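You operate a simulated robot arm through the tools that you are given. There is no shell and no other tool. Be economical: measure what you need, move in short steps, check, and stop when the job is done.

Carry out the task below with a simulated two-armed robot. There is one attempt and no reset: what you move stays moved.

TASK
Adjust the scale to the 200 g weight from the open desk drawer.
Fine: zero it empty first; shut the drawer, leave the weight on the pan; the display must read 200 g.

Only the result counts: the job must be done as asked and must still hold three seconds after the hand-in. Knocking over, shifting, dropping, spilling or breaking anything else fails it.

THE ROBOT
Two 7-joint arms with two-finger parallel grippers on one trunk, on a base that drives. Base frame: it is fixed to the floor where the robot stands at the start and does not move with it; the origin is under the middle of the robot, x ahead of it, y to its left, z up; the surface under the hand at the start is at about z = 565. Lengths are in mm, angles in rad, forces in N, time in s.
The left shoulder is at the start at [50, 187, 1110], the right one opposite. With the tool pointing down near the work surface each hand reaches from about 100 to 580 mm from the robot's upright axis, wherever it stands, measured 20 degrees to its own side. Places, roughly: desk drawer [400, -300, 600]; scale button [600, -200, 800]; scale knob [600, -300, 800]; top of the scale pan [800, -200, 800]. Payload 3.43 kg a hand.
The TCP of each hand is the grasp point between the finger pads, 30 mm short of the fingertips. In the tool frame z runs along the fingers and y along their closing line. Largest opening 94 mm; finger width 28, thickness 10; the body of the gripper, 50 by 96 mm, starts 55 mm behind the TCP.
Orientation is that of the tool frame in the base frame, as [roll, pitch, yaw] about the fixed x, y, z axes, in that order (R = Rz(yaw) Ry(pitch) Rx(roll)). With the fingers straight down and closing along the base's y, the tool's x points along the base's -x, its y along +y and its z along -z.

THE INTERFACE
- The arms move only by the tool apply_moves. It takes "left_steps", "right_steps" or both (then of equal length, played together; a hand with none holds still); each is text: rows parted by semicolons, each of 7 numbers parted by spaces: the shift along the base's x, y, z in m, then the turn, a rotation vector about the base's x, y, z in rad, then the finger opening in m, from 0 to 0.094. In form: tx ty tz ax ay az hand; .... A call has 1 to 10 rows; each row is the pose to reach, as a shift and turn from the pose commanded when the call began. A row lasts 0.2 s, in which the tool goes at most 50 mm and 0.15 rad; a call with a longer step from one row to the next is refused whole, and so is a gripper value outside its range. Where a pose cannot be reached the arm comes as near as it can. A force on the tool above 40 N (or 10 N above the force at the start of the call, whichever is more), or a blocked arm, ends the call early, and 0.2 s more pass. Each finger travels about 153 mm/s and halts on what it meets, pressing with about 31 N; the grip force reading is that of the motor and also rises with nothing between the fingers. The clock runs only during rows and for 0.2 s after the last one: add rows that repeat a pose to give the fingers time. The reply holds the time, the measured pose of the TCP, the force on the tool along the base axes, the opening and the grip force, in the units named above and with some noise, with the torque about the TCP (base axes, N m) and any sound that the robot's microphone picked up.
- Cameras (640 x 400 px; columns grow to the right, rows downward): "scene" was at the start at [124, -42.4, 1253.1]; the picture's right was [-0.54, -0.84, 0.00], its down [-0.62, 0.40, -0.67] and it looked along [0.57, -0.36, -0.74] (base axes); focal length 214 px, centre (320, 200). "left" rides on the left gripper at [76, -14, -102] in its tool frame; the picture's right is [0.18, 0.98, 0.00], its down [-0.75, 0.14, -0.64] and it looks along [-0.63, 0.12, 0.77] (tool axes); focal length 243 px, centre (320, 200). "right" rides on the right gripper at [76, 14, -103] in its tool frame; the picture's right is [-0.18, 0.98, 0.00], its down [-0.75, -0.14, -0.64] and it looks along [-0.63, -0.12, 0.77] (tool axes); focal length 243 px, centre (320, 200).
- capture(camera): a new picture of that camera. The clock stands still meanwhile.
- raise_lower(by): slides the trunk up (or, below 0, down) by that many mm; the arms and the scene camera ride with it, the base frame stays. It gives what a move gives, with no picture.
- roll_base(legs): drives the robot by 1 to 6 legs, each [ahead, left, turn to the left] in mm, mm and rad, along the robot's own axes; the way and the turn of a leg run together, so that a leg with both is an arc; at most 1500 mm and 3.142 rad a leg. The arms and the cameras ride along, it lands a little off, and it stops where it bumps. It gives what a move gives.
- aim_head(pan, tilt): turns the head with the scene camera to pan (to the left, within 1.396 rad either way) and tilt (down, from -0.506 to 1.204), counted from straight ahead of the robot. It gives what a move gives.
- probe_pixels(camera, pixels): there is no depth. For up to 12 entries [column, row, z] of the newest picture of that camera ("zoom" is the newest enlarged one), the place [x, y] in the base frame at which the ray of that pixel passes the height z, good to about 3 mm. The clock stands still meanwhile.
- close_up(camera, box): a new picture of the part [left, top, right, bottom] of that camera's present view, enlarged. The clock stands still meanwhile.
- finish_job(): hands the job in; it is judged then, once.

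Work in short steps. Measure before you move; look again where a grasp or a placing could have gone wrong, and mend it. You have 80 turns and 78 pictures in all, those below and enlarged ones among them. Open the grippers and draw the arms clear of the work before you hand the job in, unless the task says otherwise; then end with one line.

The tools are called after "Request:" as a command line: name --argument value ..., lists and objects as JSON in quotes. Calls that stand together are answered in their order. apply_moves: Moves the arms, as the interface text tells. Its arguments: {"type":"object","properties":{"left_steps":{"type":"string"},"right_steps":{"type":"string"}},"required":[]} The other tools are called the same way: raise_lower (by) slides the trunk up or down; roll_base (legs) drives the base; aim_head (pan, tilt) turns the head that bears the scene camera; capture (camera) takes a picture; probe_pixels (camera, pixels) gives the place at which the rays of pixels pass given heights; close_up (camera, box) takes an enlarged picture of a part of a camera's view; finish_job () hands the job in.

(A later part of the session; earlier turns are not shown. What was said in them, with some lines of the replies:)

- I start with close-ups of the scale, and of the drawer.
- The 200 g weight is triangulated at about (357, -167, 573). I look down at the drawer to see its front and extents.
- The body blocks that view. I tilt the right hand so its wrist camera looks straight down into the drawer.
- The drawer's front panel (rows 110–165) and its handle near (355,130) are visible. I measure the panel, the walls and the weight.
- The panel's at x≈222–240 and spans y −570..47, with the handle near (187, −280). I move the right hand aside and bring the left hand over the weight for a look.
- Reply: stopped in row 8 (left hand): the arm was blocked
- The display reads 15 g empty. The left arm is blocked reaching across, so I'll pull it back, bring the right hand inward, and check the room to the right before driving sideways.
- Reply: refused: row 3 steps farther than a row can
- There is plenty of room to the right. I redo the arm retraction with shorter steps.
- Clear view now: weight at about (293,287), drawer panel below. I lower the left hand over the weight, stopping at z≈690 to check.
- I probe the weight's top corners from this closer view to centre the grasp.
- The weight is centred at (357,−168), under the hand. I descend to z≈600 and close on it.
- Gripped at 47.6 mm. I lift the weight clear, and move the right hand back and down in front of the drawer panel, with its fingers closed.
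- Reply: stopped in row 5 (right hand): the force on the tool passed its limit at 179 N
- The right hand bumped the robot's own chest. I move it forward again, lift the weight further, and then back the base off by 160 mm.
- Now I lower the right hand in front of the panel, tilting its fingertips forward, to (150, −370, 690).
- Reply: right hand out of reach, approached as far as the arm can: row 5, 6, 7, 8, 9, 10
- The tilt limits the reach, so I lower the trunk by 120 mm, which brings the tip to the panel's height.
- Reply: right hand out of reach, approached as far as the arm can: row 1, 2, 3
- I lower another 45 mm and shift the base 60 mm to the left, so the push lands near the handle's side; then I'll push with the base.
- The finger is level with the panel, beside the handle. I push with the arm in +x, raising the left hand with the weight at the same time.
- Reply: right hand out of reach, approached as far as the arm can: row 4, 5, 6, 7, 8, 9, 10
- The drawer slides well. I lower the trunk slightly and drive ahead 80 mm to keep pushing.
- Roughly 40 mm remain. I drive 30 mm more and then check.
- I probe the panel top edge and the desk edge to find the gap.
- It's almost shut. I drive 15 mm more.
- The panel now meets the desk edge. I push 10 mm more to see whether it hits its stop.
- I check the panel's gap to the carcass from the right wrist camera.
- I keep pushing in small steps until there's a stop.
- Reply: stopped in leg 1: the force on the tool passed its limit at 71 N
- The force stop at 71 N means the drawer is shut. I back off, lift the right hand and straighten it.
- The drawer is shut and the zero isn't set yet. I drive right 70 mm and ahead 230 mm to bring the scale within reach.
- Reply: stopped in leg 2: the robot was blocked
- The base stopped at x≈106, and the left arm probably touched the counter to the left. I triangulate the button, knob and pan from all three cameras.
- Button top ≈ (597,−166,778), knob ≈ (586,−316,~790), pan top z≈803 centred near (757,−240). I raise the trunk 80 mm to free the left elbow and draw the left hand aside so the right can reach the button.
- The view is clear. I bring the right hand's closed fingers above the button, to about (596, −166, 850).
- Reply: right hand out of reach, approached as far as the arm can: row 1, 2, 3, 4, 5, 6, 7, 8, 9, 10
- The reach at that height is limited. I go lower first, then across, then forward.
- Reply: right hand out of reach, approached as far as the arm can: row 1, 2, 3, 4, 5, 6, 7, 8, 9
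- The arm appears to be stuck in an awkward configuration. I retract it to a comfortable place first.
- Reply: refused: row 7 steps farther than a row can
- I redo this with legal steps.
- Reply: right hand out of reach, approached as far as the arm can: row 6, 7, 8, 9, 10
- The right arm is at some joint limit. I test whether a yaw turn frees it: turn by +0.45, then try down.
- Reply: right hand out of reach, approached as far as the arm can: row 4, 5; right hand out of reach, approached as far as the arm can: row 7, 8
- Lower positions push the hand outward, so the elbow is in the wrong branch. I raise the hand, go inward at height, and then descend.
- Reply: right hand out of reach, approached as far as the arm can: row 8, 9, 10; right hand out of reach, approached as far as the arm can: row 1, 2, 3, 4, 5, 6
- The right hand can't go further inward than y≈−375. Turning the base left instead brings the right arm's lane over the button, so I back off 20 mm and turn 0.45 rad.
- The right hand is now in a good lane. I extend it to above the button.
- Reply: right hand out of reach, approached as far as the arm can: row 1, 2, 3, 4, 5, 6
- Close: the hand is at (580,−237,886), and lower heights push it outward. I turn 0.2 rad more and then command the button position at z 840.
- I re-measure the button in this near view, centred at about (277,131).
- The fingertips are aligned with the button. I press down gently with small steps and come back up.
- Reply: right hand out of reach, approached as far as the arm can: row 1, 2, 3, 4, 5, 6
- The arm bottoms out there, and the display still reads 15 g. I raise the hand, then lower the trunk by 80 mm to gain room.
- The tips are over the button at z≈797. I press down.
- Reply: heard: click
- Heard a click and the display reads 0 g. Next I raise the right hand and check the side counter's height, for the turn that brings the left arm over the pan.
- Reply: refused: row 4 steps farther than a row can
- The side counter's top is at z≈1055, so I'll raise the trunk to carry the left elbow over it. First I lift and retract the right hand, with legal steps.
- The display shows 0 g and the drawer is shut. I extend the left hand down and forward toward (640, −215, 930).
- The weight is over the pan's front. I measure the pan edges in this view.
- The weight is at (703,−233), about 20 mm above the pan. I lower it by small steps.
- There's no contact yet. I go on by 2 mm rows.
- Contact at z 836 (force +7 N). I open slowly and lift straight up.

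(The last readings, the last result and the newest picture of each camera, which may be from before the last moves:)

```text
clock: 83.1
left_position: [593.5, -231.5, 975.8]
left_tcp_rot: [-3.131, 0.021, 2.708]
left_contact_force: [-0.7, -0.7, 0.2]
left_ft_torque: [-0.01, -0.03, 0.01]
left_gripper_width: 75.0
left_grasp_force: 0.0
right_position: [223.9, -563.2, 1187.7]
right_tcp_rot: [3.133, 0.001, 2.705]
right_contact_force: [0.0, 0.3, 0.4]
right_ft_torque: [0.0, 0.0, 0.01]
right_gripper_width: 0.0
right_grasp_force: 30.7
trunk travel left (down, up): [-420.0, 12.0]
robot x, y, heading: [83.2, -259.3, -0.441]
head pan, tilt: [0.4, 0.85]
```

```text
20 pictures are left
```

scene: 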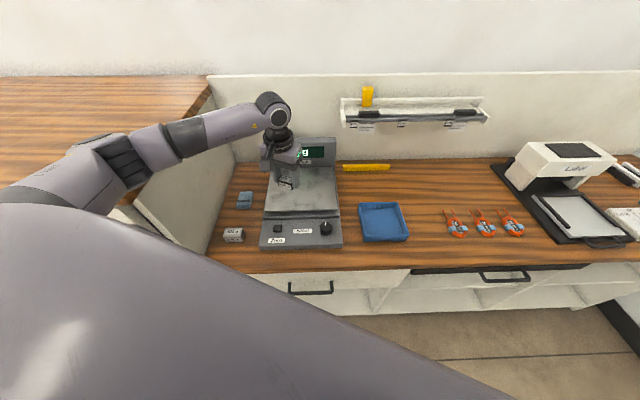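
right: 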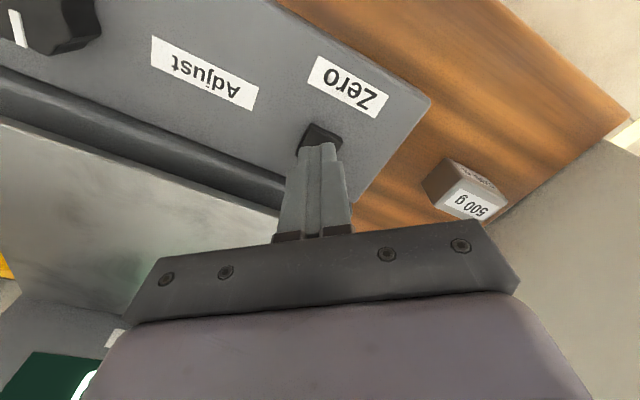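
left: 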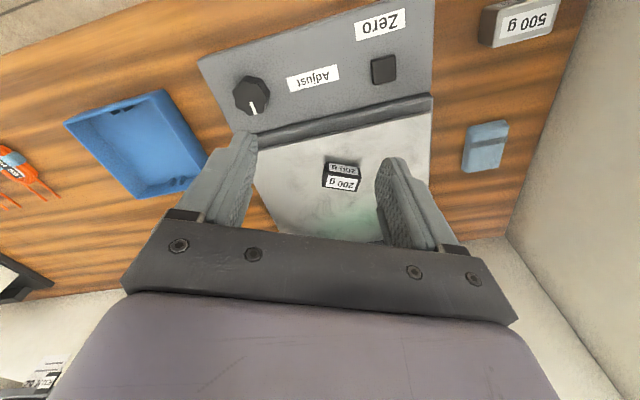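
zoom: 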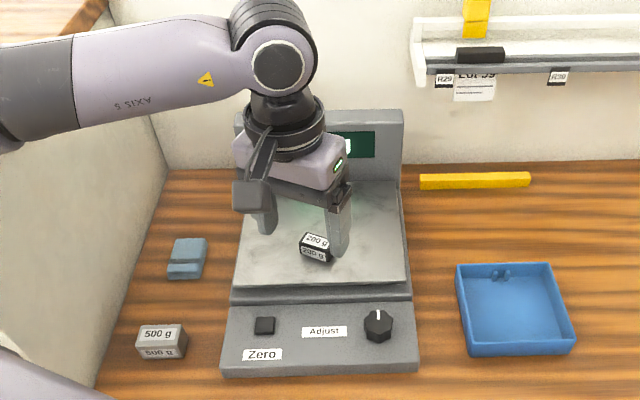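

The weight stands on the pan. The left hand is well placed for the knob too; I measure the knob and move the hand above it, then read the display.

Request:
probe_pixels --camera "left" --pixels '[[251, 92, 790], [251, 92, 780], [251, 92, 800], [233, 95, 780], [270, 95, 780], [252, 113, 780]]'

Request:
apply_moves --left_steps "0 -0.03 0 0 0 0 0.075; 0 -0.06 0 0 0 0 0.075; -0.006 -0.084 -0.02 0 0 0 0.075; -0.006 -0.084 -0.05 0 0 0 0.075; -0.006 -0.084 -0.08 0 0 0 0.075; -0.006 -0.084 -0.1 0 0 0 0.075"

Request:
capture --camera "left"

Request:
close_up --camera "scene" --box '[230, 90, 370, 260]'

```text
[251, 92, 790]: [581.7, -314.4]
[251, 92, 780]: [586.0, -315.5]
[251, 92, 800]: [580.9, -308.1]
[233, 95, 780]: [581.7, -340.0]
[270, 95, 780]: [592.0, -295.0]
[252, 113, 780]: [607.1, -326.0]
```

```text
clock: 84.5
left_position: [587.9, -316.3, 875.3]
left_tcp_rot: [-3.131, 0.02, 2.706]
left_contact_force: [0.3, -0.4, 0.3]
left_ft_torque: [-0.01, 0.0, 0.02]
left_gripper_width: 74.8
left_grasp_force: 0.1
right_position: [224.7, -564.4, 1187.6]
right_tcp_rot: [3.13, 0.001, 2.702]
right_contact_force: [-0.2, 0.4, -0.5]
right_ft_torque: [-0.04, 0.03, 0.02]
right_gripper_width: 0.2
right_grasp_force: 30.7
trunk travel left (down, up): [-420.0, 12.0]
robot x, y, heading: [81.4, -260.6, -0.432]
head pan, tilt: [0.4, 0.85]
```

```text
19 pictures are left
```

left: 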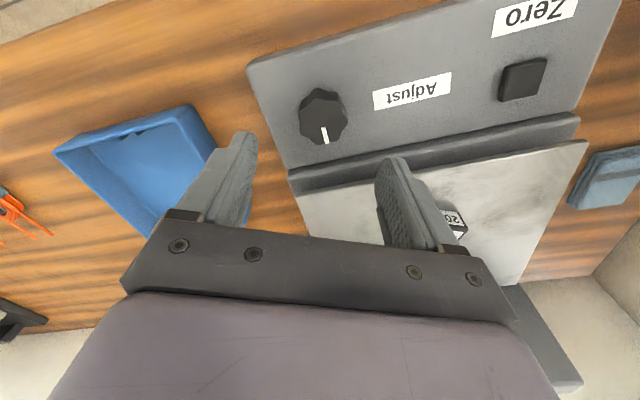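

```text
2.35 times, centred on (300, 175) of scene
```

zoom: 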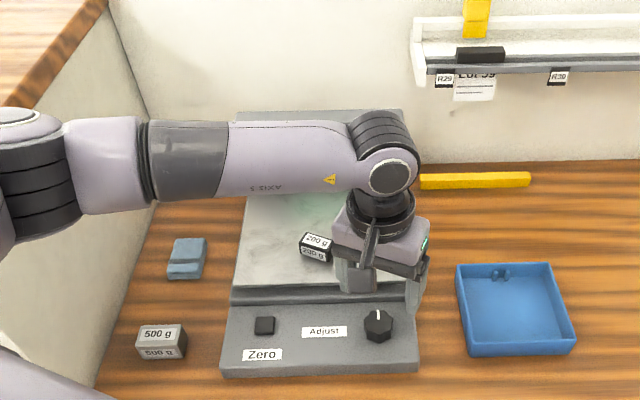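

The forearm hides the display here, so the knob is better turned with the right hand, which left the display visible earlier. I retract the left hand by its earlier way.

Request:
apply_moves --left_steps "0 0.02 0.04 0 0 0 0.075; 0 0.04 0.08 0 0 0 0.075; -0.01 0.06 0.12 0 0 0 0.075; -0.035 0.08 0.155 0 0 0 0.075; -0.06 0.1 0.19 0 0 0 0.075; -0.09 0.11 0.225 0 0 0 0.075; -0.12 0.12 0.26 0 0 0 0.075; -0.15 0.126 0.295 0 0 0 0.075; -0.175 0.126 0.325 0 0 0 0.075; -0.198 0.126 0.345 0 0 0 0.075"

Request:
close_up --camera "scene" --box '[230, 110, 370, 260]'

```text
clock: 86.7
left_position: [388.3, -191.4, 1221.5]
left_tcp_rot: [-3.131, 0.021, 2.707]
left_contact_force: [0.1, -1.0, 0.1]
left_ft_torque: [0.02, 0.0, -0.01]
left_gripper_width: 75.1
left_grasp_force: 0.1
right_position: [222.8, -562.8, 1188.6]
right_tcp_rot: [3.13, 0.001, 2.703]
right_contact_force: [0.2, -0.3, 0.1]
right_ft_torque: [0.02, 0.0, 0.01]
right_gripper_width: 0.0
right_grasp_force: 31.2
trunk travel left (down, up): [-420.0, 12.0]
robot x, y, heading: [81.8, -255.7, -0.435]
head pan, tilt: [0.4, 0.85]
```

```text
2.67 times, centred on (300, 185) of scene
```

zoom: 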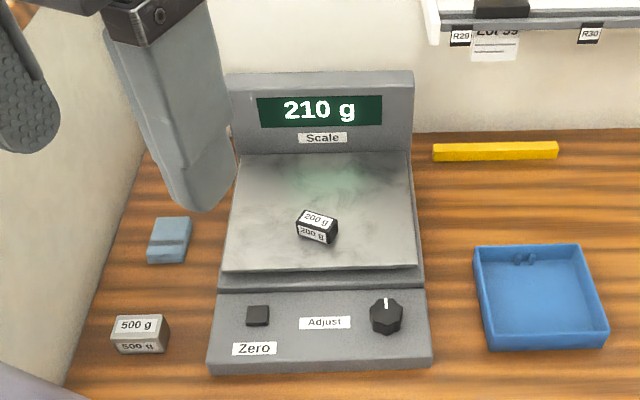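

It reads 210 g with the weight on. I turn the base to heading ≈0.36 and lower the trunk so that the right hand can take the knob.

Request:
roll_base --legs '[[0, 0, 0.8]]'

Request:
raise_lower --by -180

Request:
aim_head --pan -0.3 --tilt 0.75

Request:
apply_moves --right_steps "0 0 -0.02 0 0 0 0.04; 0 0 -0.04 0 0 0 0.07"

Request:
capture --camera "right"

```text
clock: 89.2
left_position: [248.3, 8.4, 1222.9]
left_tcp_rot: [-3.129, 0.021, -2.778]
left_contact_force: [-0.4, 0.3, 0.0]
left_ft_torque: [-0.02, -0.05, 0.0]
left_gripper_width: 75.0
left_grasp_force: 0.0
right_position: [398.8, -370.0, 1186.4]
right_tcp_rot: [3.132, -0.002, -2.785]
right_contact_force: [0.8, 0.3, -0.3]
right_ft_torque: [-0.01, 0.03, 0.02]
right_gripper_width: 0.0
right_grasp_force: 31.8
trunk travel left (down, up): [-420.0, 12.0]
robot x, y, heading: [83.3, -261.4, 0.363]
head pan, tilt: [0.4, 0.85]
```

```text
clock: 91.2
left_position: [248.6, 7.5, 1042.4]
left_tcp_rot: [-3.13, 0.021, -2.777]
left_contact_force: [0.4, 0.2, 0.5]
left_ft_torque: [0.0, 0.02, 0.03]
left_gripper_width: 74.8
left_grasp_force: 0.0
right_position: [399.8, -369.3, 1007.6]
right_tcp_rot: [3.132, 0.002, -2.782]
right_contact_force: [-0.1, 1.3, -0.3]
right_ft_torque: [-0.01, 0.0, -0.01]
right_gripper_width: 0.0
right_grasp_force: 31.2
trunk travel left (down, up): [-240.0, 192.0]
robot x, y, heading: [81.7, -260.9, 0.363]
head pan, tilt: [0.4, 0.85]
```

```text
clock: 92.2
left_position: [247.9, 9.2, 1041.0]
left_tcp_rot: [-3.132, 0.021, -2.78]
left_contact_force: [0.4, -0.3, -0.1]
left_ft_torque: [-0.01, 0.01, 0.04]
left_gripper_width: 75.2
left_grasp_force: 0.1
right_position: [398.5, -370.0, 1007.4]
right_tcp_rot: [3.132, -0.001, -2.783]
right_contact_force: [1.2, -0.3, -0.3]
right_ft_torque: [0.01, 0.03, -0.01]
right_gripper_width: 0.2
right_grasp_force: 30.6
trunk travel left (down, up): [-240.0, 192.0]
robot x, y, heading: [80.8, -258.7, 0.363]
head pan, tilt: [-0.3, 0.75]
```

```text
clock: 92.8
left_position: [249.2, 8.1, 1042.5]
left_tcp_rot: [-3.131, 0.021, -2.778]
left_contact_force: [0.2, 1.0, -0.6]
left_ft_torque: [-0.01, -0.01, 0.01]
left_gripper_width: 74.8
left_grasp_force: 0.2
right_position: [398.7, -369.9, 966.2]
right_tcp_rot: [3.129, 0.001, -2.784]
right_contact_force: [0.0, 0.8, -0.4]
right_ft_torque: [-0.02, 0.03, -0.01]
right_gripper_width: 70.0
right_grasp_force: 0.1
trunk travel left (down, up): [-240.0, 192.0]
robot x, y, heading: [80.7, -260.2, 0.361]
head pan, tilt: [-0.3, 0.75]
```

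```text
16 pictures are left
```

right: 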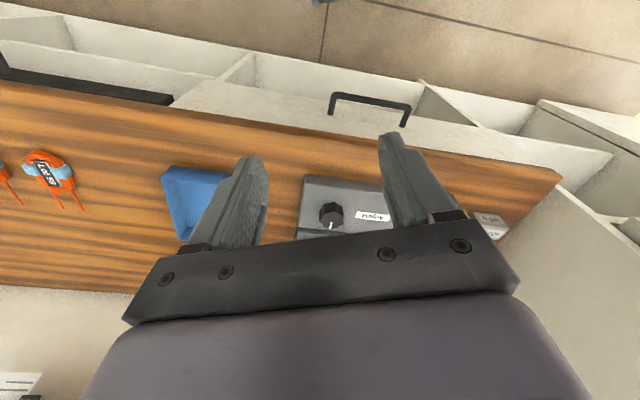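

I extend the right hand over the knob to (586,−315, 860).

Request:
apply_moves --right_steps "0.03 0.009 -0.01 0 0 0 0.07; 0.06 0.018 -0.025 0 0 0 0.07; 0.09 0.027 -0.04 0 0 0 0.07; 0.12 0.036 -0.055 0 0 0 0.07; 0.15 0.045 -0.07 0 0 0 0.07; 0.187 0.055 -0.085 0 0 0 0.07; 0.187 0.055 -0.106 0 0 0 0.07"

Request:
capture --camera "right"

```text
clock: 94.4
left_position: [247.7, 8.3, 1042.7]
left_tcp_rot: [-3.131, 0.023, -2.778]
left_contact_force: [-0.1, -0.3, 0.3]
left_ft_torque: [-0.01, 0.03, 0.02]
left_gripper_width: 74.9
left_grasp_force: 0.0
right_position: [586.7, -314.6, 862.5]
right_tcp_rot: [3.13, 0.0, -2.785]
right_contact_force: [0.5, 0.3, -0.7]
right_ft_torque: [-0.01, -0.01, -0.01]
right_gripper_width: 69.9
right_grasp_force: 0.1
trunk travel left (down, up): [-240.0, 192.0]
robot x, y, heading: [81.5, -259.1, 0.369]
head pan, tilt: [-0.3, 0.75]
```

```text
15 pictures are left
```

right: 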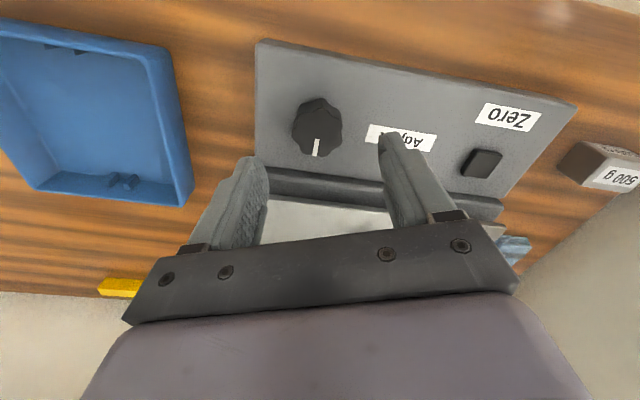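

The knob (318,122) is centred between the fingers. I verify its place and go down to TCP z 805.

Request:
probe_pixels --camera "right" --pixels '[[318, 118, 785], [318, 118, 775], [293, 127, 780], [343, 125, 780], [320, 97, 785], [318, 157, 770]]'

Request:
apply_moves --right_steps "0 0 -0.03 0 0 0 0.07; 0 0 -0.05 0 0 0 0.07; 0 0 -0.057 0 0 0 0.07; 0 0 -0.057 0 0 0 0.07"

Request:
capture --camera "right"

```text
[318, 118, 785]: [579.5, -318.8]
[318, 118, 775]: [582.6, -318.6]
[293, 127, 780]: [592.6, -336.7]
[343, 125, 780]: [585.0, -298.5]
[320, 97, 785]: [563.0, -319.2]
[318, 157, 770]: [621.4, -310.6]
```

```text
clock: 95.4
left_position: [248.2, 7.7, 1042.8]
left_tcp_rot: [-3.131, 0.021, -2.778]
left_contact_force: [1.2, 0.5, 0.3]
left_ft_torque: [0.02, 0.01, -0.01]
left_gripper_width: 75.1
left_grasp_force: 0.1
right_position: [586.2, -314.5, 805.0]
right_tcp_rot: [3.131, 0.0, -2.783]
right_contact_force: [-0.7, -0.6, 0.2]
right_ft_torque: [0.01, 0.0, 0.01]
right_gripper_width: 69.9
right_grasp_force: 0.0
trunk travel left (down, up): [-240.0, 192.0]
robot x, y, heading: [83.4, -258.5, 0.362]
head pan, tilt: [-0.3, 0.75]
```

```text
14 pictures are left
```

right: 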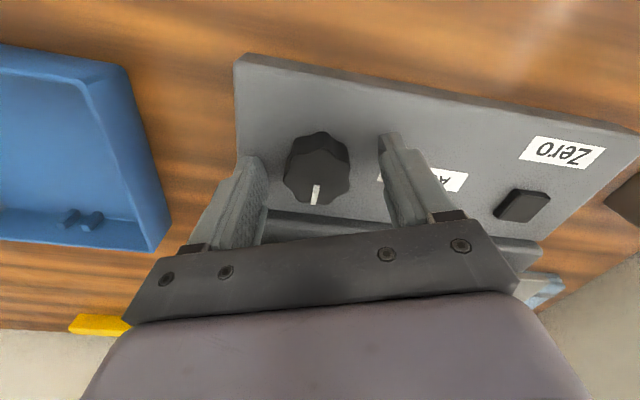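

I shift by (−3,−2.5) mm to centre, and close on the knob.

Request:
apply_moves --right_steps "-0.003 -0.0025 0 0 0 0 0.06; -0.003 -0.0025 0 0 0 0 0.05; -0.003 -0.0025 0 0 0 0 0.042; -0.003 -0.0025 0 0 0 0 0.03; -0.003 -0.0025 0 0 0 0 0.03; -0.003 -0.0025 0 0 0 0 0.03"

Request:
close_up --camera "scene" --box '[260, 90, 480, 280]'

```text
clock: 96.8
left_position: [248.9, 8.1, 1041.4]
left_tcp_rot: [-3.129, 0.02, -2.778]
left_contact_force: [0.6, -0.1, -0.1]
left_ft_torque: [0.0, 0.01, -0.02]
left_gripper_width: 74.7
left_grasp_force: 0.0
right_position: [584.0, -317.9, 803.1]
right_tcp_rot: [3.132, 0.001, -2.783]
right_contact_force: [-0.4, -1.2, -0.5]
right_ft_torque: [-0.73, -0.36, 0.01]
right_gripper_width: 37.3
right_grasp_force: 45.6
trunk travel left (down, up): [-240.0, 192.0]
robot x, y, heading: [82.3, -262.8, 0.361]
head pan, tilt: [-0.3, 0.75]
```

```text
2.11 times, centred on (370, 185) of scene
```

zoom: 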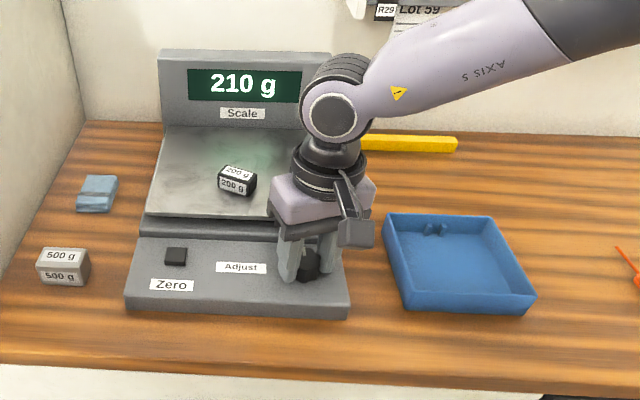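

Gripped at 37 mm, with the display visible: 210 g. I turn +0.2 rad (counter-clockwise from above) and read it.

Request:
apply_moves --right_steps "0 0 0 0 0 0.07 0.03; 0 0 0 0 0 0.14 0.03; 0 0 0 0 0 0.2 0.03; 0 0 0 0 0 0.2 0.03"

Request:
close_up --camera "scene" --box '[260, 90, 480, 280]'

```text
clock: 97.8
left_position: [250.1, 8.7, 1042.3]
left_tcp_rot: [-3.132, 0.022, -2.779]
left_contact_force: [0.3, -0.1, -0.7]
left_ft_torque: [0.04, -0.02, 0.01]
left_gripper_width: 75.0
left_grasp_force: 0.1
right_position: [583.4, -319.5, 803.3]
right_tcp_rot: [3.135, -0.001, -2.583]
right_contact_force: [5.4, -7.5, 1.0]
right_ft_torque: [-0.73, -0.47, -0.03]
right_gripper_width: 37.2
right_grasp_force: 44.7
trunk travel left (down, up): [-240.0, 192.0]
robot x, y, heading: [84.1, -259.6, 0.363]
head pan, tilt: [-0.3, 0.75]
```

```text
2.11 times, centred on (370, 185) of scene
```

zoom: 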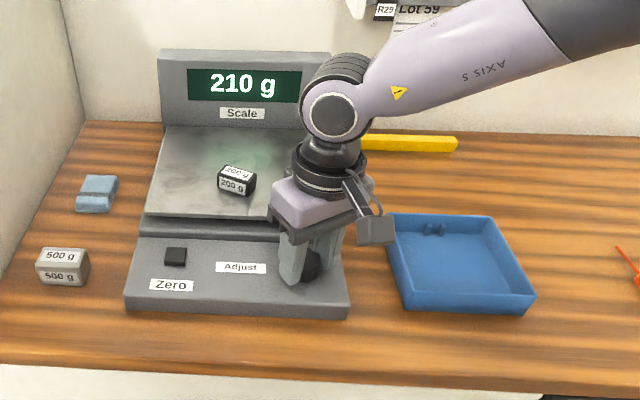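

No change shown. I check with the right camera whether the knob turned with the hand.

Request:
close_up --camera "right" --box '[200, 80, 440, 260]'

```text
2.22 times, centred on (320, 170) of right
```

zoom: 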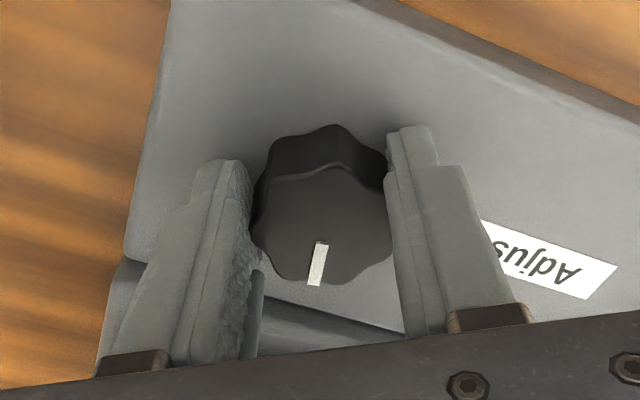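

The mark turned along with the hand, so the knob did turn. I turn by 0.4 rad more.

Request:
apply_moves --right_steps "0 0 0 0 0 0.1 0.03; 0 0 0 0 0 0.2 0.03; 0 0 0 0 0 0.3 0.03; 0 0 0 0 0 0.4 0.03; 0 0 0 0 0 0.4 0.03; 0 0 0 0 0 0.4 0.03"

Request:
close_up --camera "scene" --box '[260, 90, 480, 280]'

```text
clock: 99.2
left_position: [249.7, 7.6, 1042.4]
left_tcp_rot: [-3.133, 0.021, -2.778]
left_contact_force: [0.5, 0.6, 0.2]
left_ft_torque: [-0.02, 0.02, 0.0]
left_gripper_width: 74.8
left_grasp_force: 0.1
right_position: [584.3, -321.6, 805.1]
right_tcp_rot: [3.134, -0.002, -2.183]
right_contact_force: [17.9, -24.8, 8.9]
right_ft_torque: [-0.39, -0.47, -0.18]
right_gripper_width: 37.3
right_grasp_force: 45.3
trunk travel left (down, up): [-240.0, 192.0]
robot x, y, heading: [83.9, -258.9, 0.361]
head pan, tilt: [-0.3, 0.75]
```

```text
2.11 times, centred on (370, 185) of scene
```

zoom: 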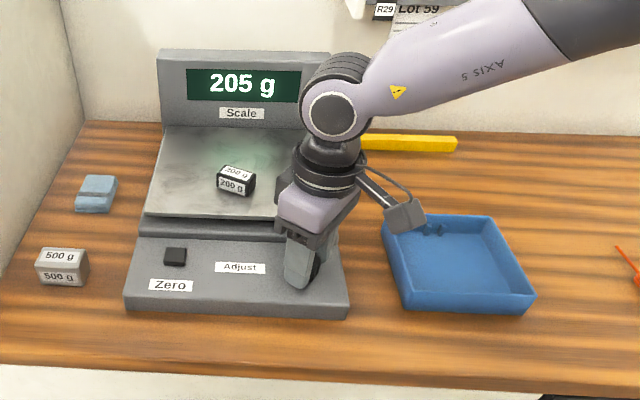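

Direction is right: it reads 205 g now (the display steps by 5 g). I relieve the side force with a small shift and turn 0.3 more.

Request:
apply_moves --right_steps "0.0015 -0.003 0 0 0 0 0.03; 0.0015 -0.003 0 0 0 0.1 0.03; 0.0015 -0.003 0 0 0 0.2 0.03; 0.0015 -0.003 0 0 0 0.3 0.03; 0.0015 -0.003 0 0 0 0.3 0.03; 0.0015 -0.003 0 0 0 0.3 0.03"

Request:
close_up --camera "scene" --box '[260, 90, 480, 280]'

```text
clock: 100.1
left_position: [250.2, 8.0, 1042.0]
left_tcp_rot: [-3.131, 0.021, -2.78]
left_contact_force: [0.2, 0.5, -0.3]
left_ft_torque: [0.0, 0.0, -0.01]
left_gripper_width: 75.0
left_grasp_force: 0.1
right_position: [585.2, -322.5, 805.1]
right_tcp_rot: [-3.134, 0.009, -1.991]
right_contact_force: [5.4, -0.6, -8.3]
right_ft_torque: [0.63, -0.25, -0.11]
right_gripper_width: 37.2
right_grasp_force: 45.2
right hand out of reach, approached as far as the arm can: row 3, 4
trunk travel left (down, up): [-240.0, 192.0]
robot x, y, heading: [81.6, -258.1, 0.365]
head pan, tilt: [-0.3, 0.75]
stopped in row 4 (right hand): the force on the tool passed its limit at 52 N (the readings are from after the stop); the commanded pose is now the measured one
```

```text
2.11 times, centred on (370, 185) of scene
```

zoom: 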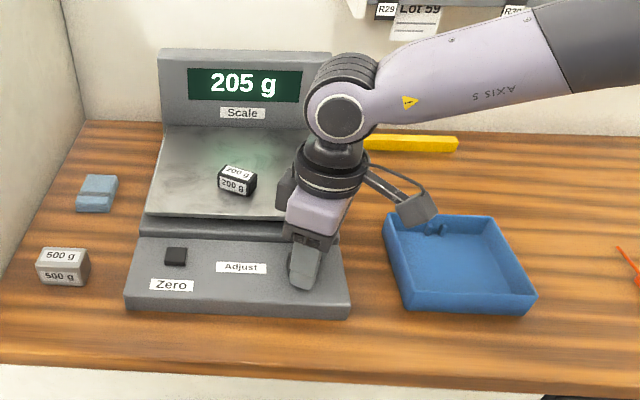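

The wrist has reached its limit at about 0.8 rad of total turn. I open, lift, turn the hand back by 1.1 rad, and regrasp.

Request:
apply_moves --right_steps "0 0 0 0 0 0 0.05; 0 0 0 0 0 0 0.07; 0 0 0.025 0 0 0 0.07; 0 0 0.035 0 0 -0.14 0.07; 0 0.001 0.035 0 0 -0.28 0.07; -0.001 0.002 0.035 0 0 -0.42 0.07; -0.002 0.003 0.035 0 0 -0.56 0.07; -0.003 0.004 0.035 0 0 -0.7 0.07; -0.003 0.004 0.035 0 0 -0.84 0.07; -0.003 0.004 0.035 0 0 -0.98 0.07"

Request:
close_up --camera "right" --box '[180, 50, 460, 260]'

```text
clock: 102.3
left_position: [248.4, 8.9, 1041.7]
left_tcp_rot: [-3.132, 0.022, -2.78]
left_contact_force: [0.6, 0.2, -0.2]
left_ft_torque: [0.01, -0.04, 0.01]
left_gripper_width: 75.2
left_grasp_force: 0.1
right_position: [581.9, -316.3, 841.1]
right_tcp_rot: [-3.135, 0.008, -2.969]
right_contact_force: [0.4, -0.3, 0.2]
right_ft_torque: [0.03, -0.02, -0.02]
right_gripper_width: 70.2
right_grasp_force: 0.1
trunk travel left (down, up): [-240.0, 192.0]
robot x, y, heading: [82.4, -260.0, 0.365]
head pan, tilt: [-0.3, 0.75]
```

```text
1.90 times, centred on (320, 155) of right
```

zoom: 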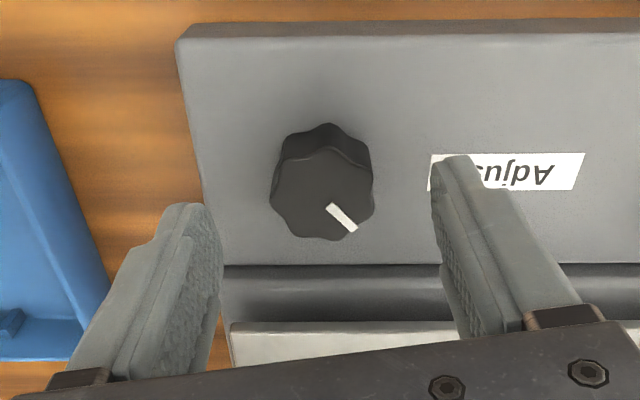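

The knob's mark has turned about 0.8 rad. I probe the knob centre for the new grasp.

Request:
probe_pixels --camera "zoom" --pixels '[[322, 192, 790], [322, 192, 785], [272, 200, 785], [374, 190, 785], [322, 150, 785], [325, 240, 785]]'

```text
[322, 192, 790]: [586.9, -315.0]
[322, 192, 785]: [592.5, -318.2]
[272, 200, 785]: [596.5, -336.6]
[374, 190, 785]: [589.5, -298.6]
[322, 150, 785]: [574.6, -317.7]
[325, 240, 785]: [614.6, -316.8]
```

I descend at (586,−317.5), close, then turn +0.3.

Request:
apply_moves --right_steps "0.004 -0.001 -0.02 0 0 0 0.07; 0.004 -0.001 -0.037 0 0 0 0.07; 0.004 -0.001 -0.037 0 0 0 0.055; 0.004 -0.001 -0.037 0 0 0 0.042; 0.004 -0.001 -0.037 0 0 0 0.03; 0.004 -0.001 -0.037 0 0 0 0.03; 0.004 -0.001 -0.037 0 0 0.1 0.03; 0.004 -0.001 -0.037 0 0 0.2 0.03; 0.004 -0.001 -0.037 0 0 0.3 0.03; 0.004 -0.001 -0.037 0 0 0.3 0.03"

Request:
close_up --camera "scene" --box '[260, 90, 480, 280]'

```text
clock: 104.5
left_position: [249.5, 8.8, 1042.4]
left_tcp_rot: [-3.13, 0.021, -2.78]
left_contact_force: [-0.2, 1.2, -0.2]
left_ft_torque: [0.03, 0.02, -0.01]
left_gripper_width: 75.1
left_grasp_force: 0.0
right_position: [585.5, -316.3, 802.0]
right_tcp_rot: [-3.134, 0.007, -2.664]
right_contact_force: [-2.5, 6.2, -6.2]
right_ft_torque: [1.09, 0.15, 0.05]
right_gripper_width: 37.5
right_grasp_force: 44.8
trunk travel left (down, up): [-240.0, 192.0]
robot x, y, heading: [83.6, -257.9, 0.361]
head pan, tilt: [-0.3, 0.75]
```

```text
2.11 times, centred on (370, 185) of scene
```

zoom: 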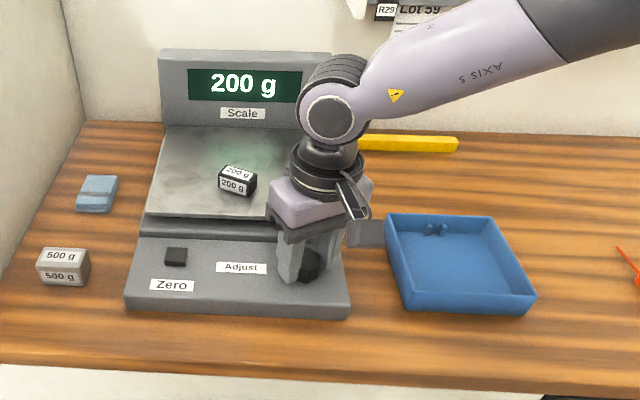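

It reads 200 g. I nudge +0.06 further for margin inside the band, then release, lift, and read again.

Request:
apply_moves --right_steps "0 0 0 0 0 0.06 0.03; 0 0 0 0 0 0.06 0.03; 0 0 0 0 0 0.06 0.045; 0 0 0 0 0 0.06 0.07; 0 0 0.02 0 0 0.06 0.07; 0 0 0.05 0 0 0.06 0.07; 0 0 0.085 0 0 0.06 0.07"

Request:
close_up --camera "scene" --box '[260, 90, 480, 280]'

```text
clock: 106.1
left_position: [249.6, 8.0, 1042.7]
left_tcp_rot: [-3.132, 0.022, -2.779]
left_contact_force: [0.3, -0.2, -1.0]
left_ft_torque: [0.02, -0.02, 0.02]
left_gripper_width: 75.2
left_grasp_force: 0.2
right_position: [584.6, -317.8, 891.4]
right_tcp_rot: [-3.133, 0.008, -2.605]
right_contact_force: [0.2, 0.0, 0.4]
right_ft_torque: [0.0, 0.0, 0.03]
right_gripper_width: 69.6
right_grasp_force: 0.0
trunk travel left (down, up): [-240.0, 192.0]
robot x, y, heading: [83.6, -257.7, 0.367]
head pan, tilt: [-0.3, 0.75]
```

```text
2.11 times, centred on (370, 185) of scene
```

zoom: 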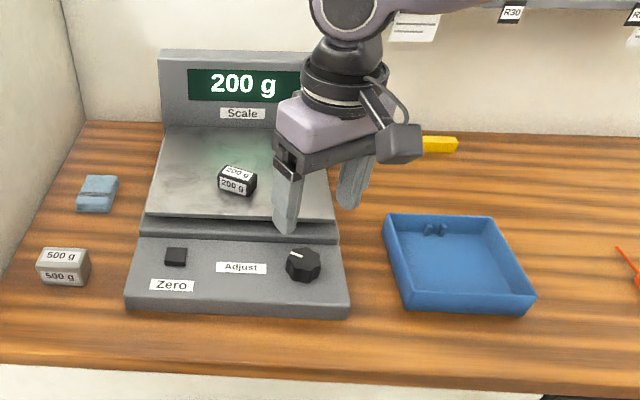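

Released, it still reads 200 g. I draw the right arm back and up, then drive the base away and check everything.

Request:
apply_moves --right_steps "-0.02 -0.005 0.03 0 0 0 0.07; -0.05 -0.015 0.06 0 0 0 0.07; -0.08 -0.025 0.08 0 0 0 0.07; -0.11 -0.03 0.1 0 0 0 0.07; -0.14 -0.04 0.11 0 0 0 0.07; -0.17 -0.05 0.12 0 0 0 0.07; -0.187 -0.055 0.12 0 0 0 0.07"

Request:
roll_base --legs '[[-150, 0, 0]]'

Request:
capture --camera "scene"

```text
clock: 107.7
left_position: [248.7, 9.3, 1043.5]
left_tcp_rot: [-3.131, 0.021, -2.779]
left_contact_force: [-0.9, -0.5, 0.4]
left_ft_torque: [-0.01, -0.01, -0.01]
left_gripper_width: 75.3
left_grasp_force: 0.0
right_position: [398.5, -370.9, 1008.7]
right_tcp_rot: [-3.135, 0.007, -2.605]
right_contact_force: [-0.6, 0.4, -0.6]
right_ft_torque: [-0.01, -0.02, 0.0]
right_gripper_width: 69.9
right_grasp_force: 0.1
trunk travel left (down, up): [-240.0, 192.0]
robot x, y, heading: [80.9, -256.8, 0.365]
head pan, tilt: [-0.3, 0.75]
```

```text
clock: 109.1
left_position: [109.2, -44.3, 1041.8]
left_tcp_rot: [-3.131, 0.023, -2.778]
left_contact_force: [-0.3, -0.1, 0.5]
left_ft_torque: [0.0, -0.02, 0.03]
left_gripper_width: 75.0
left_grasp_force: 0.1
right_position: [258.8, -425.0, 1008.9]
right_tcp_rot: [-3.134, 0.009, -2.605]
right_contact_force: [0.0, -0.1, -0.1]
right_ft_torque: [0.01, -0.02, -0.01]
right_gripper_width: 69.8
right_grasp_force: 0.1
trunk travel left (down, up): [-240.0, 192.0]
robot x, y, heading: [-57.2, -311.8, 0.366]
head pan, tilt: [-0.3, 0.75]
```

```text
5 pictures are left
```

scene: 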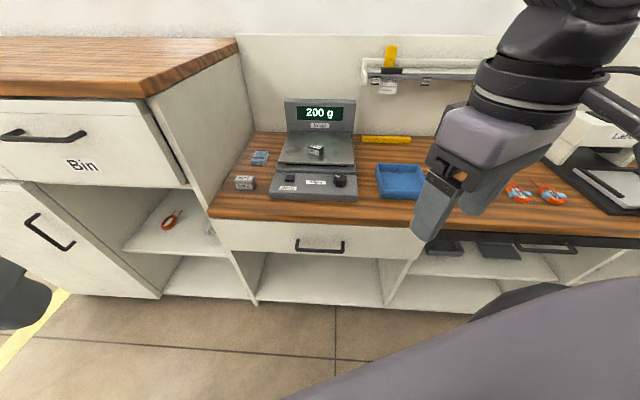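

It shows 200 g with the weight on the pan. I check up close that the drawer is fully shut.

Request:
close_up --camera "scene" --box '[190, 190, 430, 320]'

Request:
probe_pixels --camera "zoom" --pixels '[[140, 163, 597], [330, 175, 597], [545, 192, 597]]'

```text
2.67 times, centred on (310, 255) of scene
```

zoom: 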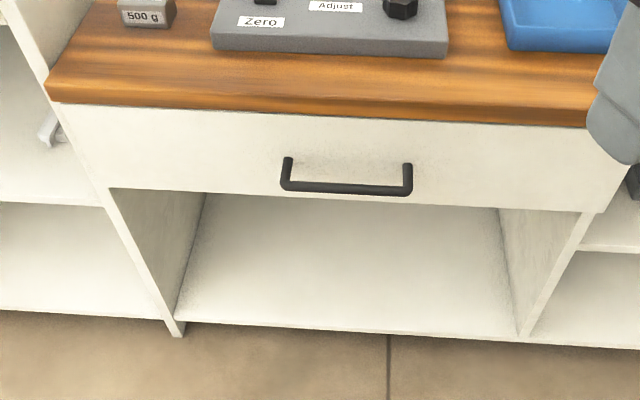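

```text
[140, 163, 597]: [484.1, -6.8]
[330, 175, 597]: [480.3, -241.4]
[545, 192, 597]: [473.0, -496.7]
```

The drawer is flush with the carcass, the display reads 200 g, and both arms are clear, so I hand the job in.

Request:
finish_job

```text
The job is handed in.
```

The job is handed in: I zeroed the scale empty (it had read 15 g), put the 200 g weight on the pan, and turned the knob until the 210 g reading became 200 g. The display steps by 5 g. The drawer is shut against its stop.
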